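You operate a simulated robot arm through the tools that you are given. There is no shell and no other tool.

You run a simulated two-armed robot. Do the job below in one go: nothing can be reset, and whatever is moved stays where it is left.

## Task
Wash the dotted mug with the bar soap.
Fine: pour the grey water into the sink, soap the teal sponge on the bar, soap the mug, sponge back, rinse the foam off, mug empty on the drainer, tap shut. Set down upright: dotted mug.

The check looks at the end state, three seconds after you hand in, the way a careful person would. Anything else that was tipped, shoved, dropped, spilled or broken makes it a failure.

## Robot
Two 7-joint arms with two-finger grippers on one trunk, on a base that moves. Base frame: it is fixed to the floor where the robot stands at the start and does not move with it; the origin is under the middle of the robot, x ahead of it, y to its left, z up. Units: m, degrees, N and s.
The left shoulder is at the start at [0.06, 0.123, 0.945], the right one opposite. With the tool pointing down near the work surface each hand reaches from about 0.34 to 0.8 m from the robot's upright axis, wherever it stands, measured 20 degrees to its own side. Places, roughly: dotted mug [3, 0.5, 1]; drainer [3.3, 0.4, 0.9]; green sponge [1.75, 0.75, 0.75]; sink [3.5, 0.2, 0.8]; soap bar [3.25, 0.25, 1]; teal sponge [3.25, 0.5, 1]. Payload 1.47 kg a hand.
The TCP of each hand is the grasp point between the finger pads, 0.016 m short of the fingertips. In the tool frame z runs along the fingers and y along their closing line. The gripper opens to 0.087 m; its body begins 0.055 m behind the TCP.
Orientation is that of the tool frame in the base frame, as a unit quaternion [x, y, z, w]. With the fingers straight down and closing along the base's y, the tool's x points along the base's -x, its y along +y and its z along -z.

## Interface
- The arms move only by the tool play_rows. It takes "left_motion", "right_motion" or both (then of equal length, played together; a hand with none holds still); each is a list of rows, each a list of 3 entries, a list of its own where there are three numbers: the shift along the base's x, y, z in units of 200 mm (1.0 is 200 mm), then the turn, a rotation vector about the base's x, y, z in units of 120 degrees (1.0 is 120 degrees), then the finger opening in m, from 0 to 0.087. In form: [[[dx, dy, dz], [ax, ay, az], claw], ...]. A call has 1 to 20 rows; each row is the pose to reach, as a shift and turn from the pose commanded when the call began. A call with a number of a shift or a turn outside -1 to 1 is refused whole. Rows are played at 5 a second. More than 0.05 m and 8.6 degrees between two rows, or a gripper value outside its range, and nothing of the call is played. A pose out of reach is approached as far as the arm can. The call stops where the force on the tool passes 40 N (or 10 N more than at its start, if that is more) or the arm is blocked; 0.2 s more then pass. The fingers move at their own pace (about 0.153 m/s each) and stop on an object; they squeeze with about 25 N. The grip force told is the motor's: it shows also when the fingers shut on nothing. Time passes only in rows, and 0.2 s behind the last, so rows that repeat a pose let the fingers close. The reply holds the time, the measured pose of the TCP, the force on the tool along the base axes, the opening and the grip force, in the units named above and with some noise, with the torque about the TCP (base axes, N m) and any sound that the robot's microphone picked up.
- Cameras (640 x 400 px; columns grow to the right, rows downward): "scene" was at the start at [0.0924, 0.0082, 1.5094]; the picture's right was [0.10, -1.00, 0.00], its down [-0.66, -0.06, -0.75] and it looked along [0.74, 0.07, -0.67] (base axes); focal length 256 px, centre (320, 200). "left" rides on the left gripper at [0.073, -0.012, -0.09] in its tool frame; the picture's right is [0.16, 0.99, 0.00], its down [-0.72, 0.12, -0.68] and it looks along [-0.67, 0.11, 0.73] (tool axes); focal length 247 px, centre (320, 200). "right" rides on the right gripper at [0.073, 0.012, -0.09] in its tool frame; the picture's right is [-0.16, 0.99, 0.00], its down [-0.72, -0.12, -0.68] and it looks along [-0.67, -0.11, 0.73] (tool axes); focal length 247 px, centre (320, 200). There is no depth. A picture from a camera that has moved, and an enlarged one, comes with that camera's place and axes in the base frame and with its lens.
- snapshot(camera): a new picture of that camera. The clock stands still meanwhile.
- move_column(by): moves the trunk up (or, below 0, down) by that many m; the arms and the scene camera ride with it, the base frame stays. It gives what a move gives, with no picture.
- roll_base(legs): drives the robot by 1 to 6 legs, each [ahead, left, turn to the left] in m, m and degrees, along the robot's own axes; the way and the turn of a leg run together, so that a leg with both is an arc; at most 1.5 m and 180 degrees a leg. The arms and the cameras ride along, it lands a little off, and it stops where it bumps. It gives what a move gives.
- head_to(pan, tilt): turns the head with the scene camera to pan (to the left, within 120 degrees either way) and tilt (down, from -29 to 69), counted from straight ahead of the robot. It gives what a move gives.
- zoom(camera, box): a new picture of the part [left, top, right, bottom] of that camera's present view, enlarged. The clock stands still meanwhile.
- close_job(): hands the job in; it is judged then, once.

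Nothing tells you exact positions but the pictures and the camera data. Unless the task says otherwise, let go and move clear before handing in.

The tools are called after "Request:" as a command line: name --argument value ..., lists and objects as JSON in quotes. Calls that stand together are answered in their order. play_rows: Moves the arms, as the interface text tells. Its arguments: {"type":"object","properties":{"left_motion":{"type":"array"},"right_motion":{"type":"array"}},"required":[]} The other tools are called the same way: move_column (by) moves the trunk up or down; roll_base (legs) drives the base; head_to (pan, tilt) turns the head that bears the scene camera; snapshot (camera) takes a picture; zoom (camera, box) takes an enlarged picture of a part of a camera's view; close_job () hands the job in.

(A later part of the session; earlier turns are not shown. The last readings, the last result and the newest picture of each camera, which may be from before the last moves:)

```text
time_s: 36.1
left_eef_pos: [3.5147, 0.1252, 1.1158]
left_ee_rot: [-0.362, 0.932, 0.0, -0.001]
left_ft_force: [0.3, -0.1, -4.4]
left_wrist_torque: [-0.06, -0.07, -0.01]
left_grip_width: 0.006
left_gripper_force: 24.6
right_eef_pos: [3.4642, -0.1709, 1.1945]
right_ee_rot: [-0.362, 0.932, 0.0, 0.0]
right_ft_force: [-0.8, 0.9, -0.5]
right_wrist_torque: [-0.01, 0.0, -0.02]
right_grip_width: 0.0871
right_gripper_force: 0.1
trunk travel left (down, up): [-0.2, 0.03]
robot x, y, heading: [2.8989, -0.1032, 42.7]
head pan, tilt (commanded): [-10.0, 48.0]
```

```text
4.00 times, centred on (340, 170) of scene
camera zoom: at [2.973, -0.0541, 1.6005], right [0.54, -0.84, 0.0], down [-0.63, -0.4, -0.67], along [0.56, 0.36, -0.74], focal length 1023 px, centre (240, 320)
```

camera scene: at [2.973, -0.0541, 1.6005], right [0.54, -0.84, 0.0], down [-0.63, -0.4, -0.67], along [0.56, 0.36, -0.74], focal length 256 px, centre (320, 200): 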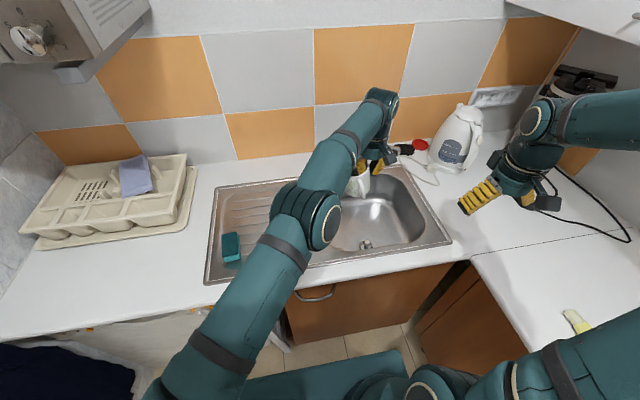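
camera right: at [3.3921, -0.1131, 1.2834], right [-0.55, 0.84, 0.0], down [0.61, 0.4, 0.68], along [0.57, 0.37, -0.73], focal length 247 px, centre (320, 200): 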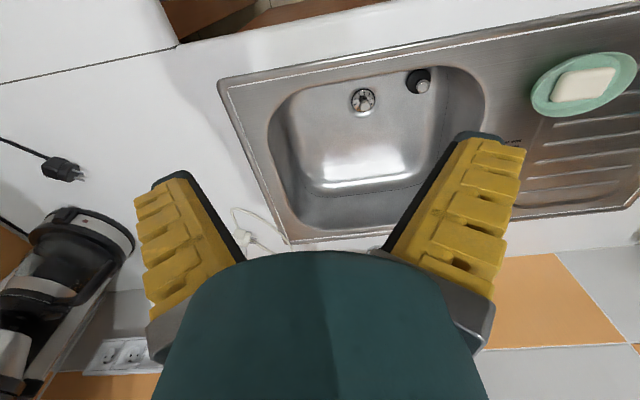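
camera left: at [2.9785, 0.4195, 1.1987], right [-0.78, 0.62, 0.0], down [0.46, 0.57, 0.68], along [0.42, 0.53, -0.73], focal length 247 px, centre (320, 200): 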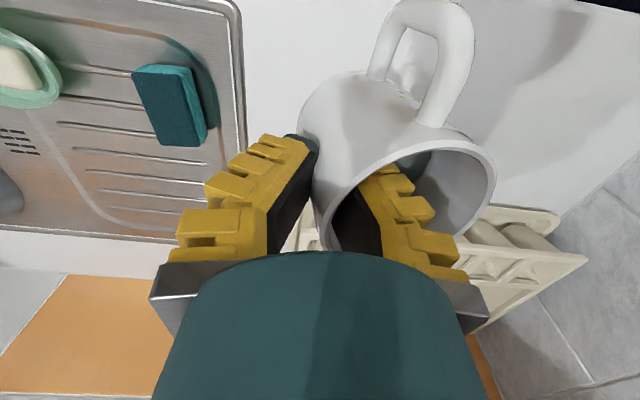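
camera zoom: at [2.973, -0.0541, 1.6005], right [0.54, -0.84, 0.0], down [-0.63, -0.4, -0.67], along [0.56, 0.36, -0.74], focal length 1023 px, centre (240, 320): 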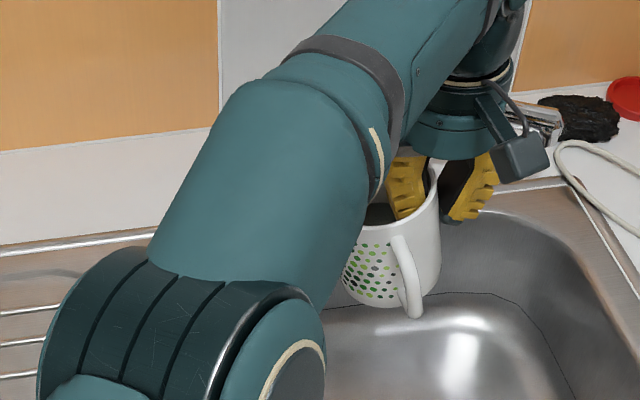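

The left arm is near its reach limit, but the mug is above the bowl (about a=0.61, l=-0.25 in my frame). I'll begin tilting it to the left (hand pointing right), checking midway.

Request:
play_rows --left_motion '[[[-0.05, -0.02, 0], [-0.0461, -0.0422, 0], 0.0], [[-0.1, -0.04, 0], [-0.0922, -0.0844, 0], 0.0], [[-0.13, -0.065, 0], [-0.1383, -0.1266, 0], 0.0], [[-0.13, -0.065, 0], [-0.1844, -0.1688, 0], 0.0], [[-0.13, -0.065, 0], [-0.2305, -0.211, 0], 0.0], [[-0.13, -0.065, 0], [-0.2766, -0.2532, 0], 0.0]]'

Request:
snapshot --camera "scene"

Request:
snapshot --camera "left"

```text
time_s: 37.5
left_eef_pos: [3.4889, 0.1143, 1.1148]
left_ee_rot: [-0.334, 0.861, -0.357, 0.14]
left_ft_force: [-0.1, 0.0, -4.0]
left_wrist_torque: [0.02, 0.01, -0.03]
left_grip_width: 0.0061
left_gripper_force: 24.8
right_eef_pos: [3.4647, -0.1706, 1.1951]
right_ee_rot: [-0.362, 0.932, 0.0, 0.0]
right_ft_force: [-0.3, 0.3, -0.7]
right_wrist_torque: [-0.03, -0.03, 0.03]
right_grip_width: 0.0867
right_gripper_force: 0.2
trunk travel left (down, up): [-0.2, 0.03]
robot x, y, heading: [2.9004, -0.1052, 42.5]
head pan, tilt (commanded): [-10.0, 48.0]
```

```text
taken
camera scene: at [2.973, -0.053, 1.6005], right [0.54, -0.84, 0.0], down [-0.63, -0.4, -0.67], along [0.56, 0.36, -0.74], focal length 256 px, centre (320, 200)
```

scene: 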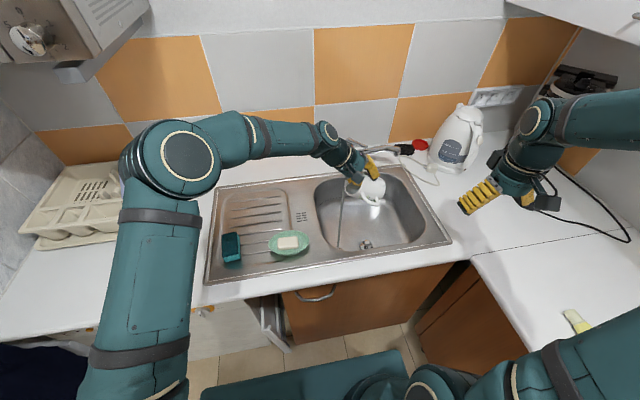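

```text
taken
camera left: at [3.3984, 0.1075, 1.1876], right [-0.59, 0.41, -0.7], down [0.15, 0.9, 0.4], along [0.8, 0.13, -0.59], focal length 247 px, centre (320, 200)
```

left: 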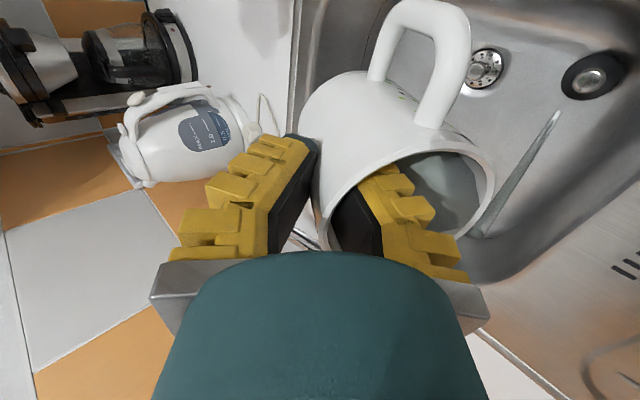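

Grey water is already streaming into the bowl. I'll continue tilting to about 115° to drain it fully.

Request:
play_rows --left_motion '[[[0.0, 0.0, 0], [0, 0, 0], 0.0], [[0.02, -0.02, 0], [-0.03, -0.0275, 0], 0.0], [[0.04, -0.04, 0], [-0.06, -0.055, 0], 0.0], [[0.06, -0.06, 0], [-0.0922, -0.0844, 0], 0.0], [[0.08, -0.08, 0], [-0.1383, -0.1266, 0], 0.0], [[0.08, -0.08, 0], [-0.1844, -0.1688, 0], 0.0], [[0.08, -0.08, 0], [-0.2305, -0.211, 0], 0.0], [[0.08, -0.08, 0], [-0.2766, -0.2532, 0], 0.0], [[0.08, -0.08, 0], [-0.3227, -0.2954, 0], 0.0], [[0.08, -0.08, 0], [-0.3688, -0.3376, 0], 0.0], [[0.08, -0.08, 0], [-0.4149, -0.3798, 0], 0.0]]'

Request:
snapshot --camera "scene"

Request:
snapshot --camera "left"

```text
time_s: 39.9
left_eef_pos: [3.5054, 0.0978, 1.1165]
left_ee_rot: [0.201, -0.518, 0.775, -0.302]
left_ft_force: [0.0, -0.1, -2.9]
left_wrist_torque: [0.08, 0.08, 0.02]
left_grip_width: 0.0061
left_gripper_force: 25.0
right_eef_pos: [3.465, -0.1722, 1.1937]
right_ee_rot: [-0.362, 0.932, 0.0, 0.0]
right_ft_force: [-0.2, 0.9, 0.2]
right_wrist_torque: [-0.01, 0.02, 0.01]
right_grip_width: 0.0868
right_gripper_force: 0.1
trunk travel left (down, up): [-0.2, 0.03]
robot x, y, heading: [2.8986, -0.101, 42.3]
head pan, tilt (commanded): [-10.0, 48.0]
```

```text
taken
camera scene: at [2.9734, -0.0544, 1.6005], right [0.54, -0.84, 0.0], down [-0.63, -0.4, -0.67], along [0.56, 0.36, -0.74], focal length 256 px, centre (320, 200)
```

scene: 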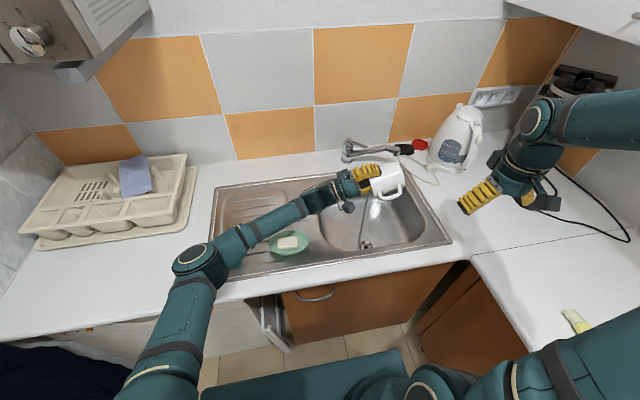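

```text
taken
camera left: at [3.3925, 0.1142, 1.0934], right [0.14, -0.38, -0.91], down [0.14, 0.92, -0.37], along [0.98, -0.07, 0.18], focal length 247 px, centre (320, 200)
```

left: 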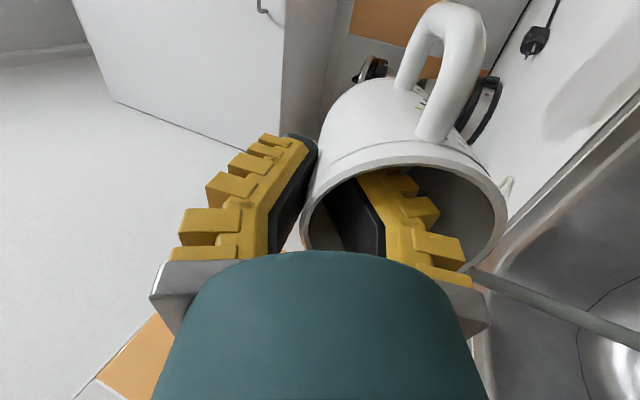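

The mug is at ~112° tilt and still draining a thin stream into the bowl. I'll hold until it stops.

Request:
play_rows --left_motion '[[[0, 0, 0], [-0.0307, -0.0281, 0], 0.0], [[0, 0, 0], [-0.0461, -0.0422, 0], 0.0], [[0, 0, 0], [-0.0461, -0.0422, 0], 0.0], [[0, 0, 0], [-0.0461, -0.0422, 0], 0.0], [[0, 0, 0], [-0.0461, -0.0422, 0], 0.0], [[0, 0, 0], [-0.0461, -0.0422, 0], 0.0], [[0, 0, 0], [-0.0461, -0.0422, 0], 0.0], [[0, 0, 0], [-0.0461, -0.0422, 0], 0.0], [[0, 0, 0], [-0.0461, -0.0422, 0], 0.0], [[0, 0, 0], [-0.0461, -0.0422, 0], 0.0]]'

Request:
snapshot --camera "left"

Request:
zoom --camera "scene" --box '[190, 140, 430, 290]'

```text
time_s: 42.1
left_eef_pos: [3.5056, 0.098, 1.1165]
left_ee_rot: [0.181, -0.466, 0.807, -0.314]
left_ft_force: [0.3, -0.6, -2.8]
left_wrist_torque: [0.06, 0.08, 0.01]
left_grip_width: 0.0058
left_gripper_force: 24.9
right_eef_pos: [3.465, -0.1718, 1.1933]
right_ee_rot: [-0.362, 0.932, 0.0, 0.001]
right_ft_force: [-0.3, 0.8, 0.4]
right_wrist_torque: [-0.04, 0.0, 0.02]
right_grip_width: 0.0869
right_gripper_force: 0.1
trunk travel left (down, up): [-0.2, 0.03]
robot x, y, heading: [2.8986, -0.1039, 42.4]
head pan, tilt (commanded): [-10.0, 48.0]
```

```text
taken
camera left: at [3.3955, 0.1116, 1.0823], right [0.22, -0.47, -0.86], down [0.17, 0.88, -0.44], along [0.96, -0.05, 0.27], focal length 247 px, centre (320, 200)
```

left: 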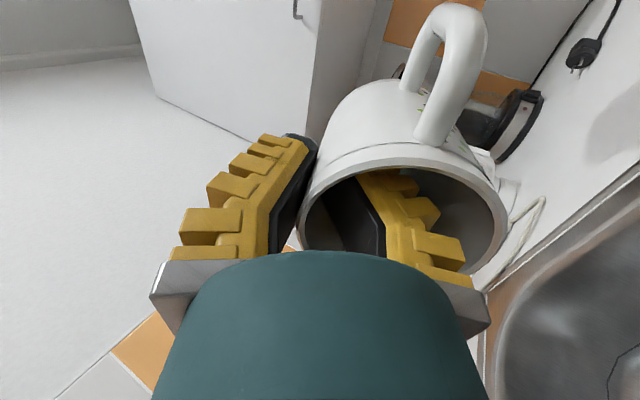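

```text
2.67 times, centred on (310, 215) of scene
camera zoom: at [2.973, -0.0543, 1.6006], right [0.54, -0.84, 0.0], down [-0.63, -0.4, -0.67], along [0.56, 0.36, -0.74], focal length 682 px, centre (347, 160)
```

zoom: 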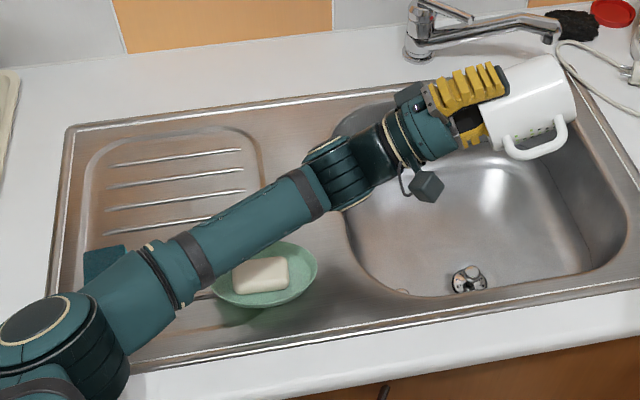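

The mug is empty (weight dropped to 2.8 N). I'll turn it upright again while drawing it left, then set it on the rear of the ribbed drainer.

Request:
play_rows --left_motion '[[[0, 0, 0], [0.0461, 0.0422, 0], 0.0], [[0, 0, 0], [0.0922, 0.0844, 0], 0.0], [[0, 0, 0], [0.1383, 0.1266, 0], 0.0], [[0, 0, 0], [0.1844, 0.1688, 0], 0.0], [[0, 0, 0], [0.2305, 0.211, 0], 0.0], [[0, 0, 0], [0.2766, 0.2532, 0], 0.0], [[-0.023, 0.053, 0], [0.3227, 0.2954, 0], 0.0], [[-0.047, 0.106, 0], [0.3688, 0.3376, 0], 0.0], [[-0.07, 0.159, 0], [0.4149, 0.3798, 0], 0.0], [[-0.094, 0.212, 0], [0.461, 0.422, 0], 0.0], [[-0.117, 0.265, 0], [0.5071, 0.4642, 0], 0.0], [[-0.14, 0.318, 0], [0.5532, 0.5064, 0], 0.0], [[-0.164, 0.371, 0], [0.5993, 0.5486, 0], 0.0], [[-0.188, 0.425, 0], [0.6454, 0.5908, 0], 0.0], [[-0.21, 0.478, 0], [0.6915, 0.633, 0], 0.0], [[-0.2345, 0.531, 0], [0.7376, 0.6752, 0], 0.0], [[-0.2345, 0.531, 0], [0.7376, 0.6752, 0], 0.0]]'

Request:
head_to --pan 0 --tilt 50

Request:
snapshot --camera "scene"

Request:
snapshot --camera "left"

```text
time_s: 45.7
left_eef_pos: [3.4565, 0.2023, 1.1167]
left_ee_rot: [-0.361, 0.932, 0.001, 0.0]
left_ft_force: [0.0, -0.4, -3.4]
left_wrist_torque: [-0.07, -0.04, 0.0]
left_grip_width: 0.0059
left_gripper_force: 25.1
right_eef_pos: [3.4645, -0.1723, 1.1949]
right_ee_rot: [-0.362, 0.932, -0.001, 0.0]
right_ft_force: [-0.6, 0.1, 0.1]
right_wrist_torque: [0.02, -0.01, -0.01]
right_grip_width: 0.0869
right_gripper_force: 0.0
trunk travel left (down, up): [-0.2, 0.03]
robot x, y, heading: [2.9004, -0.1032, 42.4]
head pan, tilt (commanded): [-10.0, 48.0]
```

```text
time_s: 46.4
left_eef_pos: [3.4566, 0.2038, 1.1163]
left_ee_rot: [-0.361, 0.933, 0.0, 0.0]
left_ft_force: [0.5, 0.5, -3.1]
left_wrist_torque: [-0.06, -0.07, -0.01]
left_grip_width: 0.0061
left_gripper_force: 25.0
right_eef_pos: [3.465, -0.172, 1.1944]
right_ee_rot: [-0.362, 0.932, 0.0, 0.0]
right_ft_force: [0.2, 0.2, 0.0]
right_wrist_torque: [-0.03, -0.01, 0.01]
right_grip_width: 0.087
right_gripper_force: 0.0
trunk travel left (down, up): [-0.2, 0.03]
robot x, y, heading: [2.9045, -0.1038, 42.5]
head pan, tilt (commanded): [0.0, 50.0]
```

```text
taken
camera scene: at [2.9634, -0.0445, 1.5978], right [0.67, -0.74, 0.0], down [-0.57, -0.52, -0.64], along [0.48, 0.43, -0.77], focal length 256 px, centre (320, 200)
```

scene: 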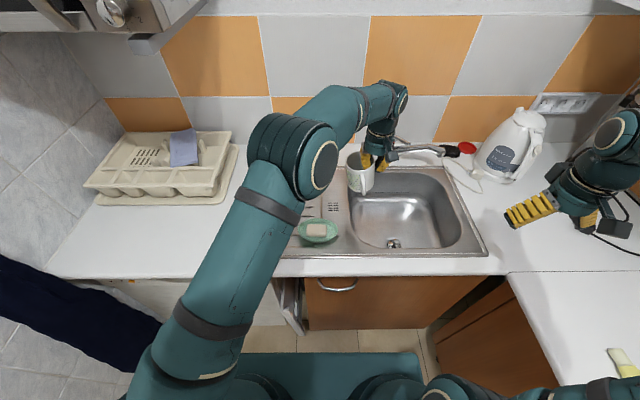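

```text
taken
camera left: at [3.4111, 0.1464, 1.206], right [-0.78, 0.62, 0.0], down [0.46, 0.57, 0.68], along [0.42, 0.53, -0.73], focal length 247 px, centre (320, 200)
```

left: 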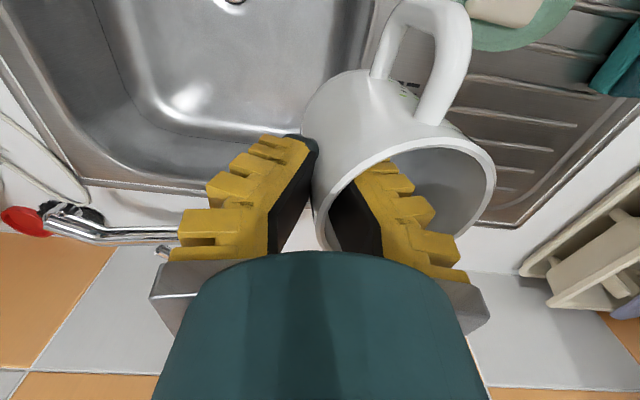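

Upright again. Moving the mug left to above the rear of the ribbed drainer.

Request:
play_rows --left_motion '[[[-0.078, 0.2, 0], [0, 0, 0], 0.0], [[-0.156, 0.399, 0], [0, 0, 0], 0.0], [[-0.234, 0.599, 0], [0, 0, 0], 0.0], [[-0.312, 0.798, 0], [0, 0, 0], 0.0], [[-0.39, 0.998, 0], [0, 0, 0], 0.0], [[-0.39, 0.998, 0], [0, 0, 0], 0.0]]'

Request:
head_to --pan 0 --tilt 40

Request:
zoom --camera "scene" --box '[210, 120, 370, 220]'

Request:
snapshot --camera "left"

Request:
snapshot --camera "right"

```text
time_s: 47.8
left_eef_pos: [3.3787, 0.4014, 1.1184]
left_ee_rot: [-0.36, 0.933, 0.0, 0.0]
left_ft_force: [-0.9, 0.1, -1.8]
left_wrist_torque: [-0.06, -0.05, -0.01]
left_grip_width: 0.0059
left_gripper_force: 25.6
right_eef_pos: [3.4644, -0.1728, 1.1945]
right_ee_rot: [-0.361, 0.932, -0.001, 0.0]
right_ft_force: [1.0, -0.8, -0.1]
right_wrist_torque: [0.03, -0.03, -0.01]
right_grip_width: 0.087
right_gripper_force: 0.0
trunk travel left (down, up): [-0.2, 0.03]
robot x, y, heading: [2.9022, -0.1007, 42.4]
head pan, tilt (commanded): [0.0, 50.0]
```

```text
time_s: 48.5
left_eef_pos: [3.3785, 0.4025, 1.1168]
left_ee_rot: [-0.363, 0.932, 0.0, 0.0]
left_ft_force: [0.1, 0.0, -2.8]
left_wrist_torque: [-0.05, -0.08, 0.0]
left_grip_width: 0.0061
left_gripper_force: 25.2
right_eef_pos: [3.4661, -0.1711, 1.1928]
right_ee_rot: [-0.361, 0.932, -0.001, 0.0]
right_ft_force: [0.0, 0.0, -0.1]
right_wrist_torque: [0.03, -0.02, 0.0]
right_grip_width: 0.0871
right_gripper_force: 0.0
trunk travel left (down, up): [-0.2, 0.03]
robot x, y, heading: [2.9019, -0.1059, 42.6]
head pan, tilt (commanded): [0.0, 40.0]
```

```text
4.00 times, centred on (290, 170) of scene
camera zoom: at [2.9692, -0.0388, 1.612], right [0.67, -0.74, 0.0], down [-0.48, -0.43, -0.77], along [0.57, 0.52, -0.64], focal length 1023 px, centre (440, 320)
```

zoom: 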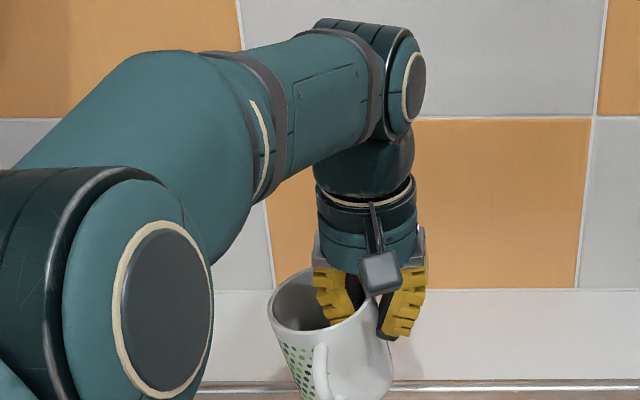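

```text
taken
camera left: at [3.3321, 0.3458, 1.2064], right [-0.78, 0.62, 0.0], down [0.46, 0.57, 0.68], along [0.42, 0.53, -0.73], focal length 247 px, centre (320, 200)
```

left: 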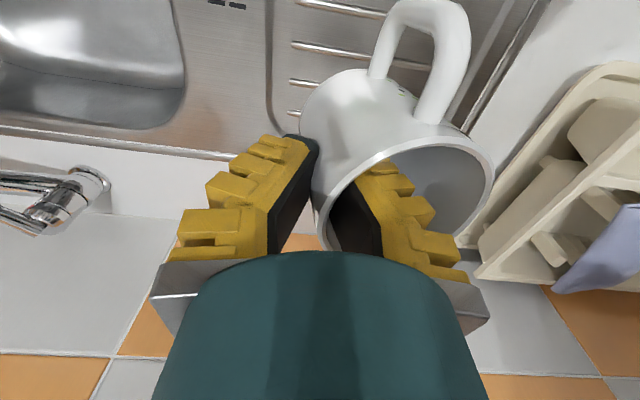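

```text
taken
camera right: at [3.403, -0.2115, 1.2832], right [-0.55, 0.84, 0.0], down [0.61, 0.4, 0.68], along [0.57, 0.37, -0.73], focal length 247 px, centre (320, 200)
```

right: 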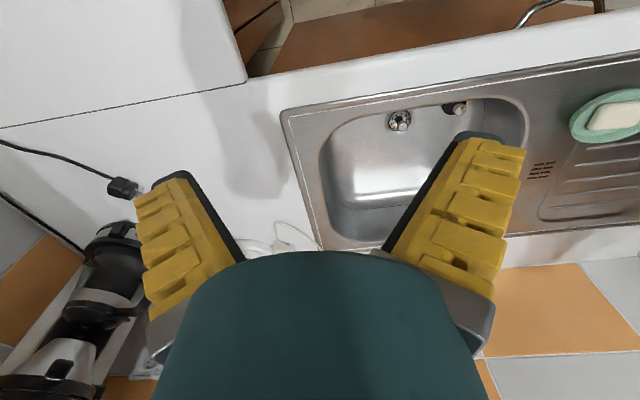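

The mug hangs slightly tilted in the grip; I'll measure the tilt with closer zooms before setting it down.

Request:
zoom --camera "scene" --box '[260, 175, 340, 225]'

Request:
zoom --camera "left" --box '[240, 0, 560, 200]'

```text
8.00 times, centred on (300, 200) of scene
camera zoom: at [2.9692, -0.0388, 1.612], right [0.67, -0.74, 0.0], down [-0.48, -0.43, -0.77], along [0.57, 0.52, -0.64], focal length 2046 px, centre (480, 200)
```

zoom: 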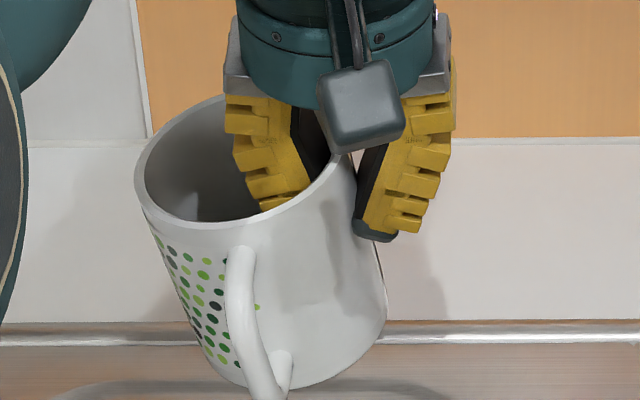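

```text
2.00 times, centred on (400, 100) of left
camera zoom: at [3.3321, 0.3458, 1.2064], right [-0.78, 0.62, 0.0], down [0.46, 0.57, 0.68], along [0.42, 0.53, -0.73], focal length 494 px, centre (160, 400)
```

zoom: 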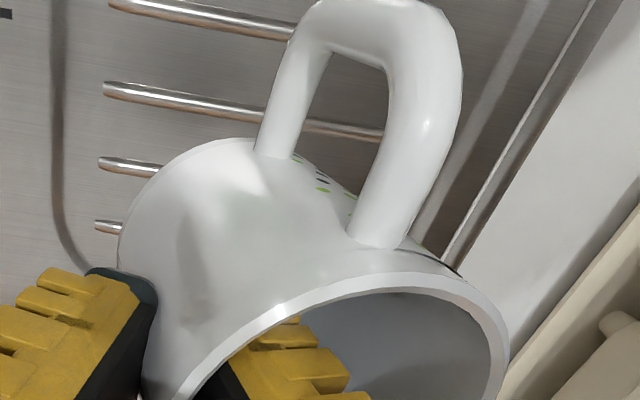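

The mug leans about 17° to the left in the grip. I'll counter-rotate the hand by 17° so the mug is vertical, then check.

Request:
play_rows --left_motion '[[[0, 0, 0], [0.035, 0.032, 0], 0.0], [[0, 0, 0], [0.07, 0.064, 0], 0.0], [[0, 0, 0], [0.1045, 0.0957, 0], 0.0], [[0, 0, 0], [0.1045, 0.0957, 0], 0.0]]'

Request:
zoom --camera "scene" --box '[260, 175, 340, 225]'

Request:
snapshot --camera "left"

```text
time_s: 49.5
left_eef_pos: [3.379, 0.4023, 1.117]
left_ee_rot: [-0.357, 0.922, 0.138, -0.054]
left_ft_force: [0.5, -0.1, -3.6]
left_wrist_torque: [-0.12, -0.06, 0.0]
left_grip_width: 0.0062
left_gripper_force: 24.8
right_eef_pos: [3.4651, -0.1715, 1.1945]
right_ee_rot: [-0.362, 0.932, -0.001, 0.0]
right_ft_force: [0.3, -0.2, 0.4]
right_wrist_torque: [0.03, -0.03, -0.02]
right_grip_width: 0.0871
right_gripper_force: 0.1
trunk travel left (down, up): [-0.2, 0.03]
robot x, y, heading: [2.8975, -0.1015, 42.3]
head pan, tilt (commanded): [0.0, 40.0]
```

```text
8.00 times, centred on (300, 200) of scene
camera zoom: at [2.9687, -0.0387, 1.612], right [0.67, -0.74, 0.0], down [-0.47, -0.43, -0.77], along [0.57, 0.52, -0.64], focal length 2046 px, centre (480, 200)
```

zoom: 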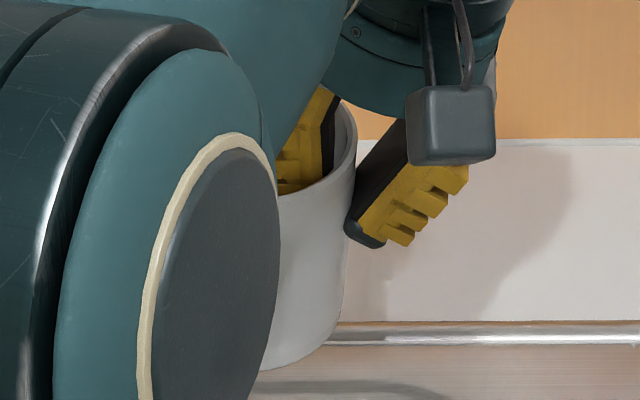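

```text
taken
camera left: at [3.3503, 0.3281, 1.1991], right [-0.75, 0.59, 0.29], down [0.6, 0.42, 0.68], along [0.28, 0.69, -0.67], focal length 247 px, centre (320, 200)
```

left: 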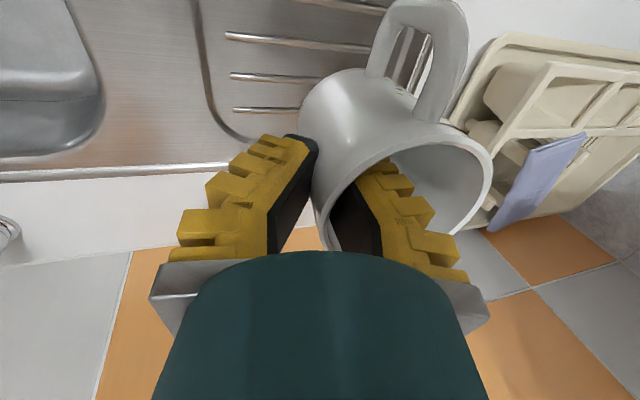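

The mug is now about vertical. Lowering it toward the drainer.

Request:
play_rows --left_motion '[[[0, 0, -0.2], [0, 0, 0], 0.0], [[0, 0, -0.4], [0, 0, 0], 0.0], [[0, 0, -0.55], [0, 0, 0], 0.0], [[0, 0, -0.63], [0, 0, 0], 0.0], [[0, 0, -0.66], [0, 0, 0], 0.0]]'

Request:
snapshot --camera "left"

Request:
snapshot --camera "scene"

```text
time_s: 50.7
left_eef_pos: [3.3811, 0.4012, 0.9837]
left_ee_rot: [-0.358, 0.922, 0.139, -0.053]
left_ft_force: [0.2, -0.3, -4.1]
left_wrist_torque: [-0.1, -0.08, 0.0]
left_grip_width: 0.0058
left_gripper_force: 25.1
right_eef_pos: [3.4654, -0.1709, 1.1937]
right_ee_rot: [-0.362, 0.932, 0.0, 0.0]
right_ft_force: [0.7, 0.4, -0.5]
right_wrist_torque: [0.02, 0.03, -0.01]
right_grip_width: 0.0871
right_gripper_force: 0.1
trunk travel left (down, up): [-0.2, 0.03]
robot x, y, heading: [2.899, -0.1032, 42.5]
head pan, tilt (commanded): [0.0, 40.0]
```

```text
taken
camera left: at [3.3523, 0.3269, 1.0669], right [-0.75, 0.59, 0.29], down [0.59, 0.42, 0.68], along [0.28, 0.69, -0.67], focal length 247 px, centre (320, 200)
```

left: 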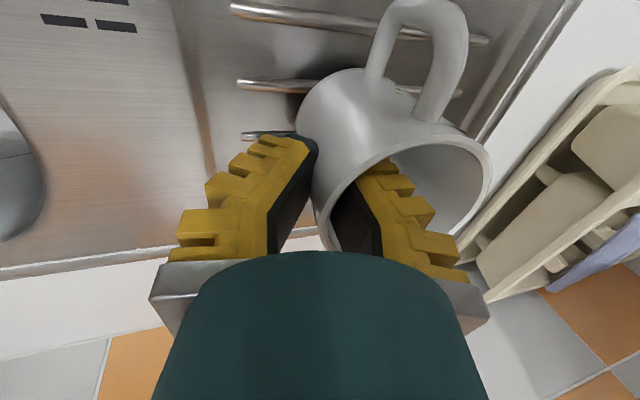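

```text
taken
camera scene: at [2.9693, -0.0389, 1.612], right [0.67, -0.74, 0.0], down [-0.48, -0.43, -0.77], along [0.57, 0.52, -0.64], focal length 256 px, centre (320, 200)
```

scene: 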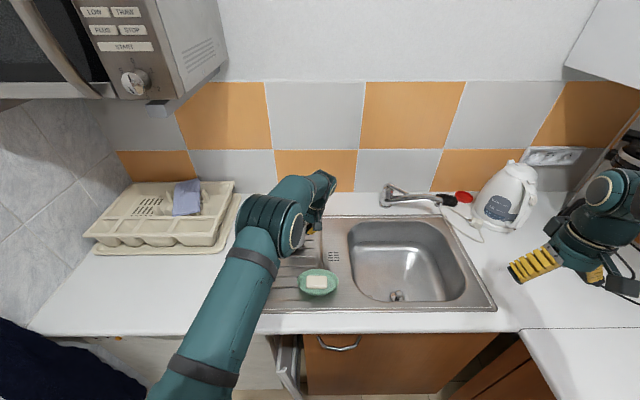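

Request:
play_rows --left_motion '[[[0, 0, -0.02], [0, 0, 0], 0.0], [[0, 0, -0.035], [0, 0, 0], 0.0], [[0, 0, -0.05], [0, 0, 0], 0.0]]'

```text
time_s: 51.5
left_eef_pos: [3.3799, 0.4023, 0.973]
left_ee_rot: [-0.358, 0.922, 0.138, -0.054]
left_ft_force: [-0.2, -0.2, -2.8]
left_wrist_torque: [-0.1, -0.12, -0.01]
left_grip_width: 0.0059
left_gripper_force: 25.2
right_eef_pos: [3.4651, -0.1722, 1.1937]
right_ee_rot: [-0.362, 0.932, 0.0, 0.0]
right_ft_force: [-0.2, -0.3, -0.2]
right_wrist_torque: [0.01, -0.01, 0.01]
right_grip_width: 0.0871
right_gripper_force: 0.0
trunk travel left (down, up): [-0.2, 0.03]
robot x, y, heading: [2.9018, -0.1032, 42.3]
head pan, tilt (commanded): [0.0, 40.0]
```

Request:
play_rows --left_motion '[[[0, 0, -0.015], [0, 0, 0], 0.0], [[0, 0, -0.03], [0, 0, 0], 0.0]]'

Request:
snapshot --camera "left"

```text
time_s: 52.1
left_eef_pos: [3.38, 0.4026, 0.971]
left_ee_rot: [-0.357, 0.922, 0.139, -0.053]
left_ft_force: [0.0, -1.5, 9.0]
left_wrist_torque: [-0.15, 0.06, 0.03]
left_grip_width: 0.006
left_gripper_force: 24.7
right_eef_pos: [3.4648, -0.1733, 1.1941]
right_ee_rot: [-0.361, 0.932, 0.0, 0.0]
right_ft_force: [0.6, -0.1, -0.7]
right_wrist_torque: [0.0, -0.03, 0.01]
right_grip_width: 0.0868
right_gripper_force: 0.1
trunk travel left (down, up): [-0.2, 0.03]
robot x, y, heading: [2.8997, -0.1046, 42.3]
head pan, tilt (commanded): [0.0, 40.0]
```

```text
taken
camera left: at [3.3509, 0.3277, 1.0531], right [-0.75, 0.59, 0.29], down [0.59, 0.42, 0.69], along [0.28, 0.69, -0.67], focal length 247 px, centre (320, 200)
```

left: 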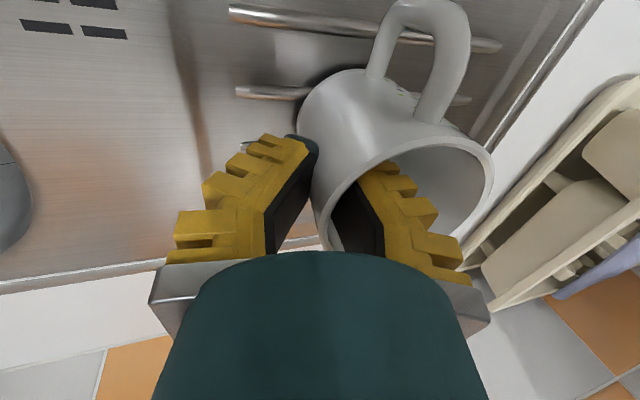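

Contact at z≈0.971 – the mug stands on the drainer. Opening the fingers and retreating along the tilted tool axis.

Request:
play_rows --left_motion '[[[0, 0, 0.01], [0, 0, 0], 0.02], [[0, 0, 0.01], [0, 0, 0], 0.035], [[0, 0, 0.01], [0, 0, 0], 0.04], [[0, 0, 0.01], [0, 0, 0], 0.04]]'

Request:
snapshot --camera "left"

```text
time_s: 53.1
left_eef_pos: [3.3793, 0.4042, 0.9727]
left_ee_rot: [-0.358, 0.922, 0.137, -0.053]
left_ft_force: [0.0, -0.8, -0.9]
left_wrist_torque: [-0.01, -0.01, -0.01]
left_grip_width: 0.0459
left_gripper_force: 4.2
right_eef_pos: [3.4651, -0.1719, 1.1942]
right_ee_rot: [-0.362, 0.932, 0.0, 0.0]
right_ft_force: [0.5, -1.0, 0.0]
right_wrist_torque: [0.01, -0.01, -0.03]
right_grip_width: 0.087
right_gripper_force: 0.1
trunk travel left (down, up): [-0.2, 0.03]
robot x, y, heading: [2.901, -0.1061, 42.2]
head pan, tilt (commanded): [0.0, 40.0]
```

```text
taken
camera left: at [3.351, 0.3286, 1.0533], right [-0.75, 0.59, 0.29], down [0.59, 0.42, 0.68], along [0.28, 0.69, -0.67], focal length 247 px, centre (320, 200)
```

left: 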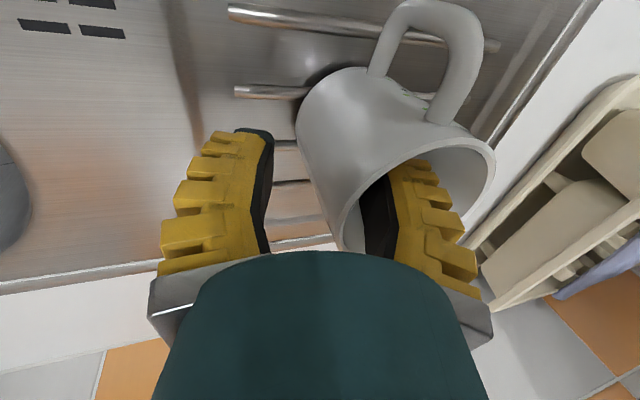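

The fingers are free of the wall. Retreating up.

Request:
play_rows --left_motion '[[[0.02, -0.022, 0.095], [0, 0, 0], 0.04], [[0.06, -0.066, 0.287], [0, 0, 0], 0.04], [[0.1, -0.11, 0.478], [0, 0, 0], 0.04], [[0.14, -0.154, 0.67], [0, 0, 0], 0.06]]'

Request:
snapshot --camera "left"

Request:
snapshot --camera "right"

Request:
snapshot --camera "scene"

```text
time_s: 54.1
left_eef_pos: [3.4084, 0.3712, 1.1075]
left_ee_rot: [-0.357, 0.922, 0.138, -0.053]
left_ft_force: [1.1, -0.1, 0.4]
left_wrist_torque: [0.03, 0.0, -0.04]
left_grip_width: 0.0647
left_gripper_force: 3.6
right_eef_pos: [3.4641, -0.1724, 1.1945]
right_ee_rot: [-0.362, 0.932, 0.0, 0.0]
right_ft_force: [-0.5, -0.2, 0.6]
right_wrist_torque: [0.03, -0.03, -0.05]
right_grip_width: 0.0868
right_gripper_force: 0.0
trunk travel left (down, up): [-0.2, 0.03]
robot x, y, heading: [2.8982, -0.1027, 42.1]
head pan, tilt (commanded): [0.0, 40.0]
```

```text
taken
camera left: at [3.379, 0.296, 1.189], right [-0.75, 0.59, 0.29], down [0.6, 0.42, 0.68], along [0.28, 0.69, -0.67], focal length 247 px, centre (320, 200)
```

left: 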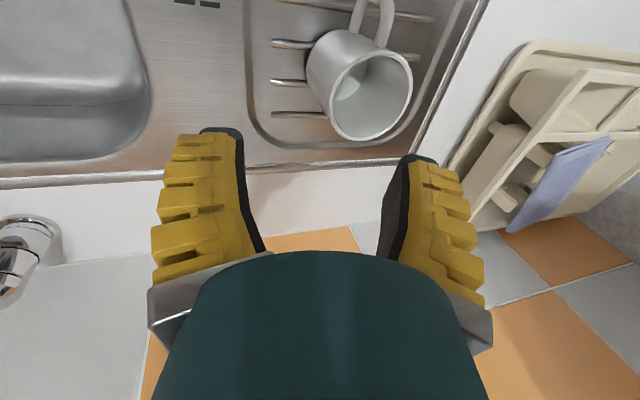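

```text
taken
camera right: at [3.4026, -0.2124, 1.2833], right [-0.55, 0.84, 0.0], down [0.61, 0.4, 0.68], along [0.57, 0.37, -0.73], focal length 247 px, centre (320, 200)
```

right: 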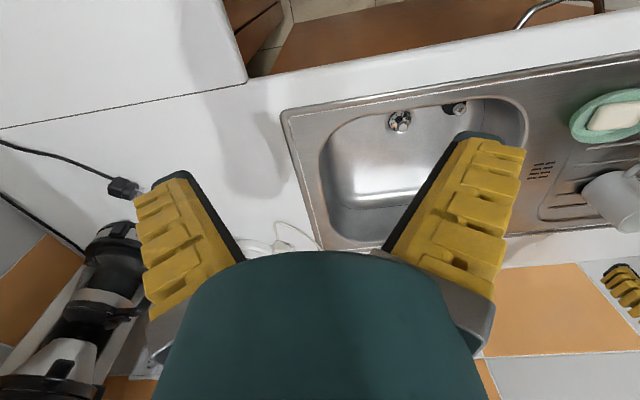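

```text
taken
camera scene: at [2.9687, -0.0399, 1.6121], right [0.67, -0.74, 0.0], down [-0.47, -0.43, -0.77], along [0.57, 0.52, -0.64], focal length 256 px, centre (320, 200)
```

scene: 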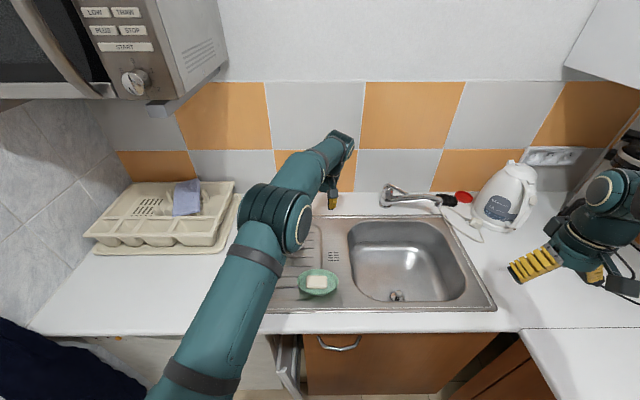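

The mug stands upright on the drainer. Now I'll level the left hand and bring it over the teal sponge.

Request:
play_rows --left_motion '[[[-0.177, 0.008, 0.04], [-0.026, -0.024, 0], 0.087], [[-0.353, 0.016, 0.08], [-0.052, -0.048, 0], 0.087], [[-0.53, 0.024, 0.12], [-0.078, -0.072, 0], 0.087], [[-0.7065, 0.0325, 0.15], [-0.1045, -0.0957, 0], 0.087]]'

Request:
snapshot --camera "left"

Request:
snapshot --camera "scene"

```text
time_s: 55.1
left_eef_pos: [3.2642, 0.3789, 1.1344]
left_ee_rot: [-0.361, 0.933, -0.001, 0.002]
left_ft_force: [0.4, -0.6, -0.1]
left_wrist_torque: [0.01, -0.02, 0.03]
left_grip_width: 0.087
left_gripper_force: 0.1
right_eef_pos: [3.4621, -0.1728, 1.1944]
right_ee_rot: [-0.362, 0.932, -0.001, 0.0]
right_ft_force: [0.4, 0.1, -0.2]
right_wrist_torque: [0.01, -0.02, 0.0]
right_grip_width: 0.087
right_gripper_force: 0.1
trunk travel left (down, up): [-0.2, 0.03]
robot x, y, heading: [2.9026, -0.1049, 42.6]
head pan, tilt (commanded): [0.0, 40.0]
```

```text
taken
camera left: at [3.219, 0.3223, 1.2247], right [-0.78, 0.62, 0.0], down [0.46, 0.57, 0.68], along [0.43, 0.53, -0.73], focal length 247 px, centre (320, 200)
```

left: 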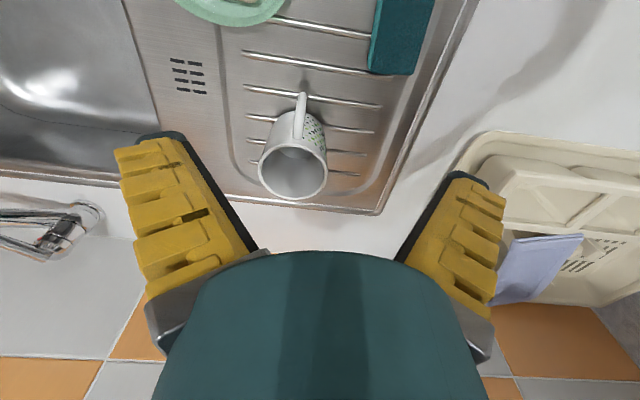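

```text
taken
camera scene: at [2.9674, -0.0389, 1.6121], right [0.67, -0.74, 0.0], down [-0.47, -0.43, -0.77], along [0.57, 0.52, -0.64], focal length 256 px, centre (320, 200)
```

scene: 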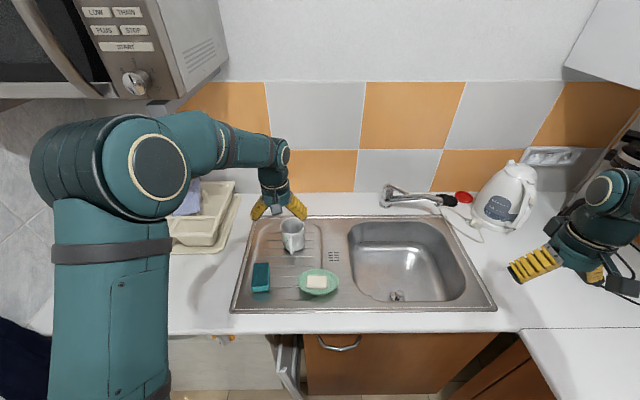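

Request:
zoom --camera "scene" --box '[230, 235, 358, 315]'

Request:
zoom --camera "left" --box '[240, 80, 400, 180]'

Request:
zoom --camera "scene" --box '[230, 195, 358, 275]'

```text
5.00 times, centred on (294, 275) of scene
camera zoom: at [2.9674, -0.0389, 1.6121], right [0.67, -0.74, 0.0], down [-0.47, -0.43, -0.77], along [0.57, 0.52, -0.64], focal length 1279 px, centre (450, -175)
```

zoom: 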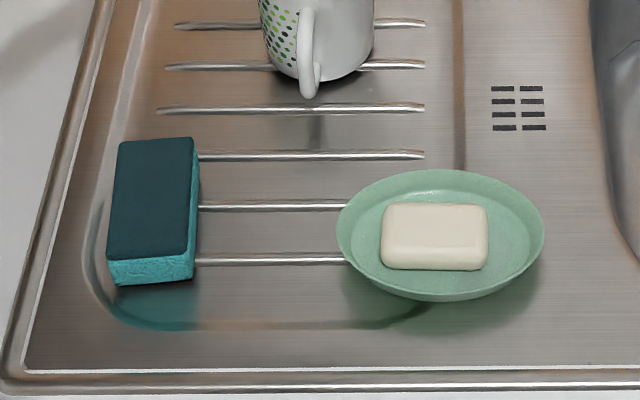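

```text
4.00 times, centred on (320, 130) of left
camera zoom: at [3.219, 0.3223, 1.2247], right [-0.78, 0.62, 0.0], down [0.46, 0.57, 0.68], along [0.43, 0.53, -0.73], focal length 988 px, centre (320, 480)
```

zoom: 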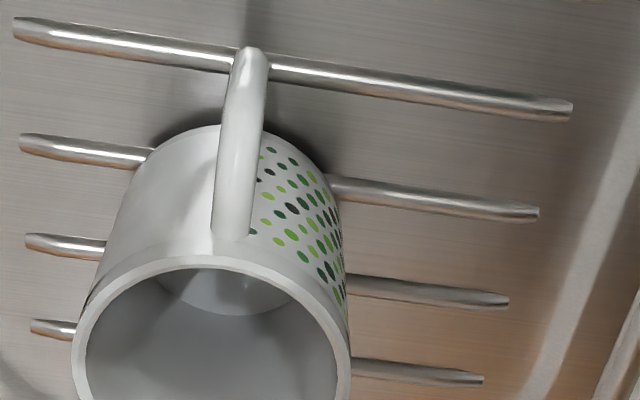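

```text
5.00 times, centred on (294, 235) of scene
camera zoom: at [2.9674, -0.0389, 1.6121], right [0.67, -0.74, 0.0], down [-0.47, -0.43, -0.77], along [0.57, 0.52, -0.64], focal length 1279 px, centre (450, 25)
```

zoom: 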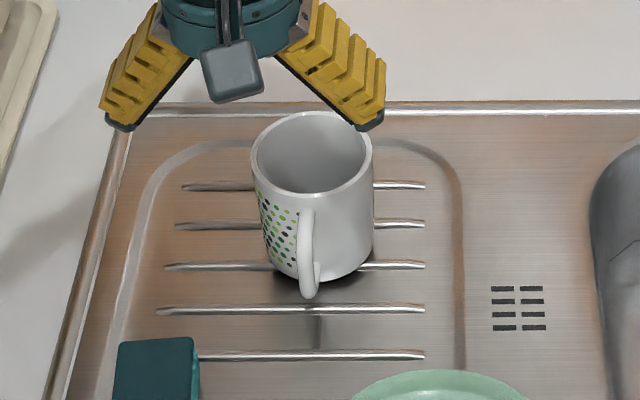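

Mug is empty. Sponge centre is about (3.182, 0.405), top z≈0.93, turned ~7°; soap dish centre about a=0.53, l=0.01 in my frame. I'll hover the left hand above the sponge.

Request:
play_rows --left_motion '[[[-0.1, 0.033, -0.15], [0, 0, 0.015], 0.087], [[-0.2, 0.066, -0.32], [0, 0, 0.03], 0.087], [[-0.3, 0.1, -0.5], [0, 0, 0.045], 0.087], [[-0.411, 0.1325, -0.67], [0, 0, 0.058], 0.087], [[-0.411, 0.1325, -0.67], [0, 0, 0.058], 0.087]]'

Request:
snapshot --camera "left"

Request:
zoom --camera "scene" --box '[210, 195, 370, 295]'

```text
time_s: 56.3
left_eef_pos: [3.1828, 0.4047, 1.0027]
left_ee_rot: [-0.417, 0.909, -0.001, 0.0]
left_ft_force: [0.5, 0.4, -0.3]
left_wrist_torque: [0.0, 0.03, 0.02]
left_grip_width: 0.0868
left_gripper_force: 0.1
right_eef_pos: [3.4651, -0.1722, 1.1945]
right_ee_rot: [-0.362, 0.932, 0.0, 0.0]
right_ft_force: [-0.5, -0.9, 0.6]
right_wrist_torque: [0.01, 0.0, 0.0]
right_grip_width: 0.087
right_gripper_force: 0.1
trunk travel left (down, up): [-0.2, 0.03]
robot x, y, heading: [2.8995, -0.107, 42.4]
head pan, tilt (commanded): [0.0, 40.0]
```

```text
taken
camera left: at [3.1441, 0.3426, 1.0908], right [-0.85, 0.52, 0.0], down [0.38, 0.62, 0.68], along [0.36, 0.58, -0.73], focal length 247 px, centre (320, 200)
```

left: 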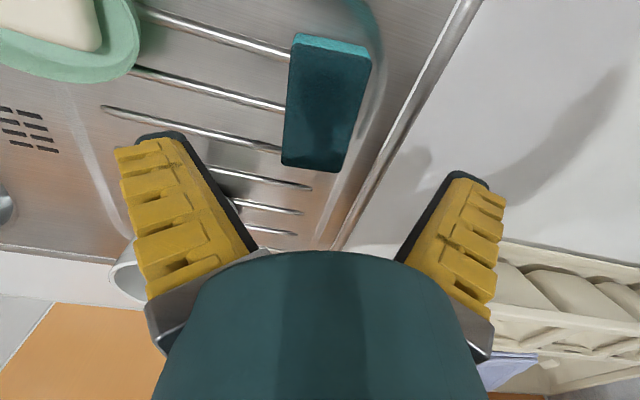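

```text
4.00 times, centred on (290, 245) of scene
camera zoom: at [2.9692, -0.0398, 1.6121], right [0.67, -0.74, 0.0], down [-0.47, -0.43, -0.77], along [0.57, 0.52, -0.64], focal length 1023 px, centre (440, 20)
```

zoom: 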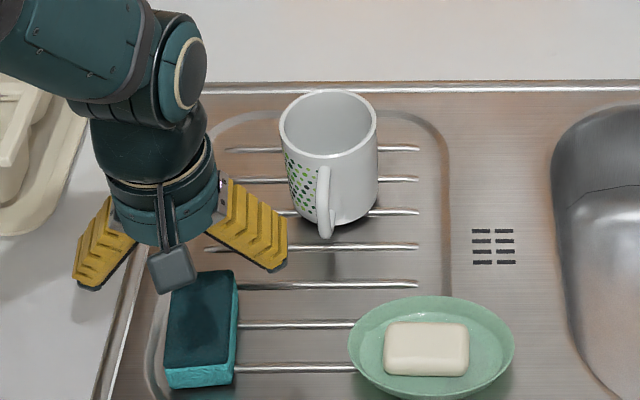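

Well aligned with the sponge. Descending and gripping its upper part.

Request:
play_rows --left_motion '[[[0, 0, -0.15], [0, 0, 0], 0.08], [[0, 0, -0.28], [0, 0, 0], 0.075], [[0, 0, -0.365], [0, 0, 0], 0.075], [[0, 0, -0.365], [0, 0, 0], 0.04], [[0, 0, -0.365], [0, 0, 0], 0.02], [[0, 0, -0.365], [0, 0, 0], 0.02], [[0, 0, -0.365], [0, 0, 0], 0.02]]'

Request:
snapshot --camera "left"

Request:
zoom --camera "scene" --box '[210, 195, 370, 295]'

```text
time_s: 57.9
left_eef_pos: [3.1843, 0.4058, 0.9282]
left_ee_rot: [-0.416, 0.909, -0.001, 0.0]
left_ft_force: [-0.6, -0.1, -0.2]
left_wrist_torque: [0.01, 0.0, 0.03]
left_grip_width: 0.0469
left_gripper_force: 24.8
right_eef_pos: [3.4648, -0.1716, 1.1951]
right_ee_rot: [-0.362, 0.932, 0.0, 0.0]
right_ft_force: [0.4, -0.9, -0.8]
right_wrist_torque: [0.0, 0.04, 0.0]
right_grip_width: 0.0872
right_gripper_force: 0.0
trunk travel left (down, up): [-0.2, 0.03]
robot x, y, heading: [2.8976, -0.1015, 42.5]
head pan, tilt (commanded): [0.0, 40.0]
```

```text
taken
camera left: at [3.1454, 0.3441, 1.0179], right [-0.85, 0.52, 0.0], down [0.38, 0.62, 0.68], along [0.36, 0.58, -0.73], focal length 247 px, centre (320, 200)
```

left: 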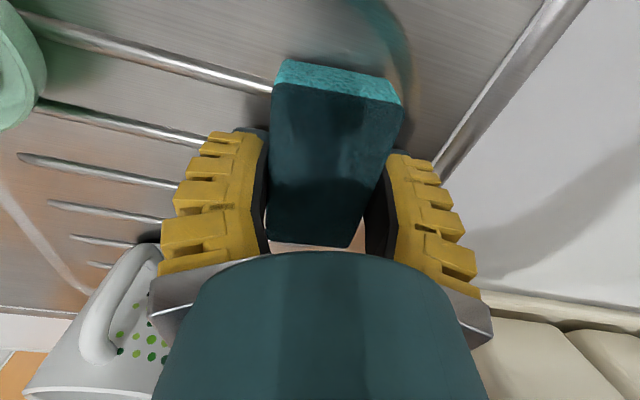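

```text
4.00 times, centred on (290, 245) of scene
camera zoom: at [2.969, -0.0392, 1.612], right [0.67, -0.74, 0.0], down [-0.47, -0.43, -0.77], along [0.57, 0.52, -0.64], focal length 1023 px, centre (440, 20)
```

zoom: 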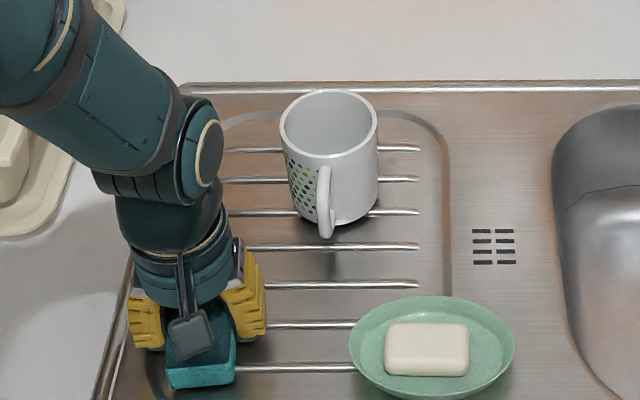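

Sponge gripped (47 mm). Lifting it and moving above the soap bar.

Request:
play_rows --left_motion '[[[0, 0, 0.1], [0, 0, 0], 0.02], [[0, 0, 0.25], [0, 0, 0], 0.02], [[0, 0, 0.4], [0, 0, 0], 0.02], [[0.092, -0.15, 0.4], [0, 0, 0], 0.02], [[0.184, -0.3, 0.4], [0, 0, 0], 0.02], [[0.276, -0.45, 0.4], [0, 0, 0], 0.02], [[0.368, -0.6, 0.4], [0, 0, 0], 0.02], [[0.462, -0.75, 0.4], [0, 0, 0], 0.02], [[0.462, -0.75, 0.4], [0, 0, 0], 0.02]]'

Request:
snapshot --camera "left"

Request:
zoom --camera "scene" --box '[230, 215, 390, 315]'

Request:
snapshot --camera "right"

```text
time_s: 59.9
left_eef_pos: [3.2772, 0.2554, 1.007]
left_ee_rot: [-0.418, 0.909, 0.0, 0.0]
left_ft_force: [-1.0, -0.6, -0.2]
left_wrist_torque: [-0.02, -0.01, -0.02]
left_grip_width: 0.0466
left_gripper_force: 25.0
right_eef_pos: [3.4634, -0.1711, 1.1942]
right_ee_rot: [-0.362, 0.932, 0.0, 0.0]
right_ft_force: [-0.1, 0.2, 0.3]
right_wrist_torque: [-0.02, -0.01, 0.0]
right_grip_width: 0.087
right_gripper_force: 0.1
trunk travel left (down, up): [-0.2, 0.03]
robot x, y, heading: [2.8962, -0.1036, 42.6]
head pan, tilt (commanded): [0.0, 40.0]
```

```text
taken
camera left: at [3.2383, 0.1934, 1.0972], right [-0.85, 0.52, 0.0], down [0.38, 0.62, 0.68], along [0.36, 0.58, -0.73], focal length 247 px, centre (320, 200)
```

left: 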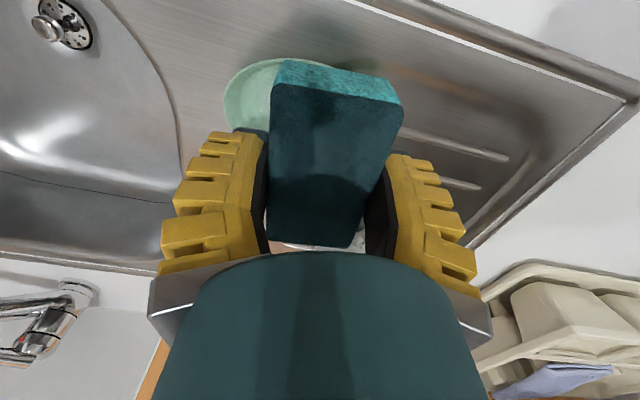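

```text
4.00 times, centred on (310, 265) of scene
camera zoom: at [2.9684, -0.0385, 1.612], right [0.67, -0.74, 0.0], down [-0.47, -0.43, -0.77], along [0.57, 0.52, -0.64], focal length 1023 px, centre (360, -60)
```

zoom: 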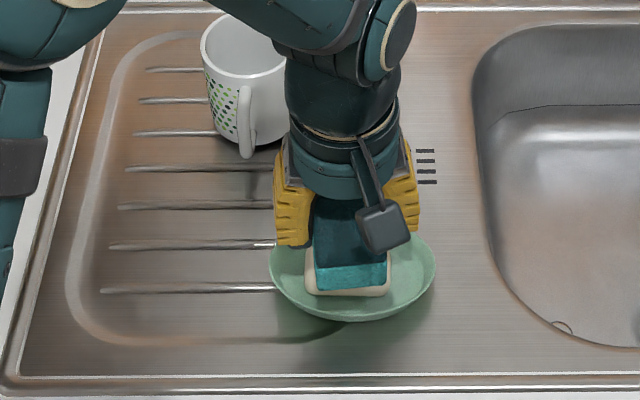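

```text
taken
camera right: at [3.4024, -0.2112, 1.2835], right [-0.55, 0.84, 0.0], down [0.61, 0.4, 0.68], along [0.57, 0.37, -0.73], focal length 247 px, centre (320, 200)
```

right: 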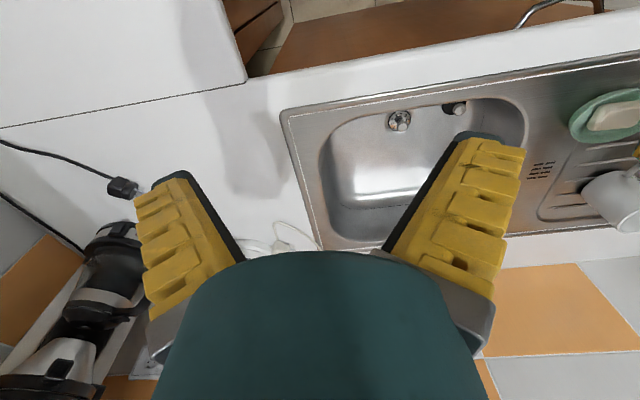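

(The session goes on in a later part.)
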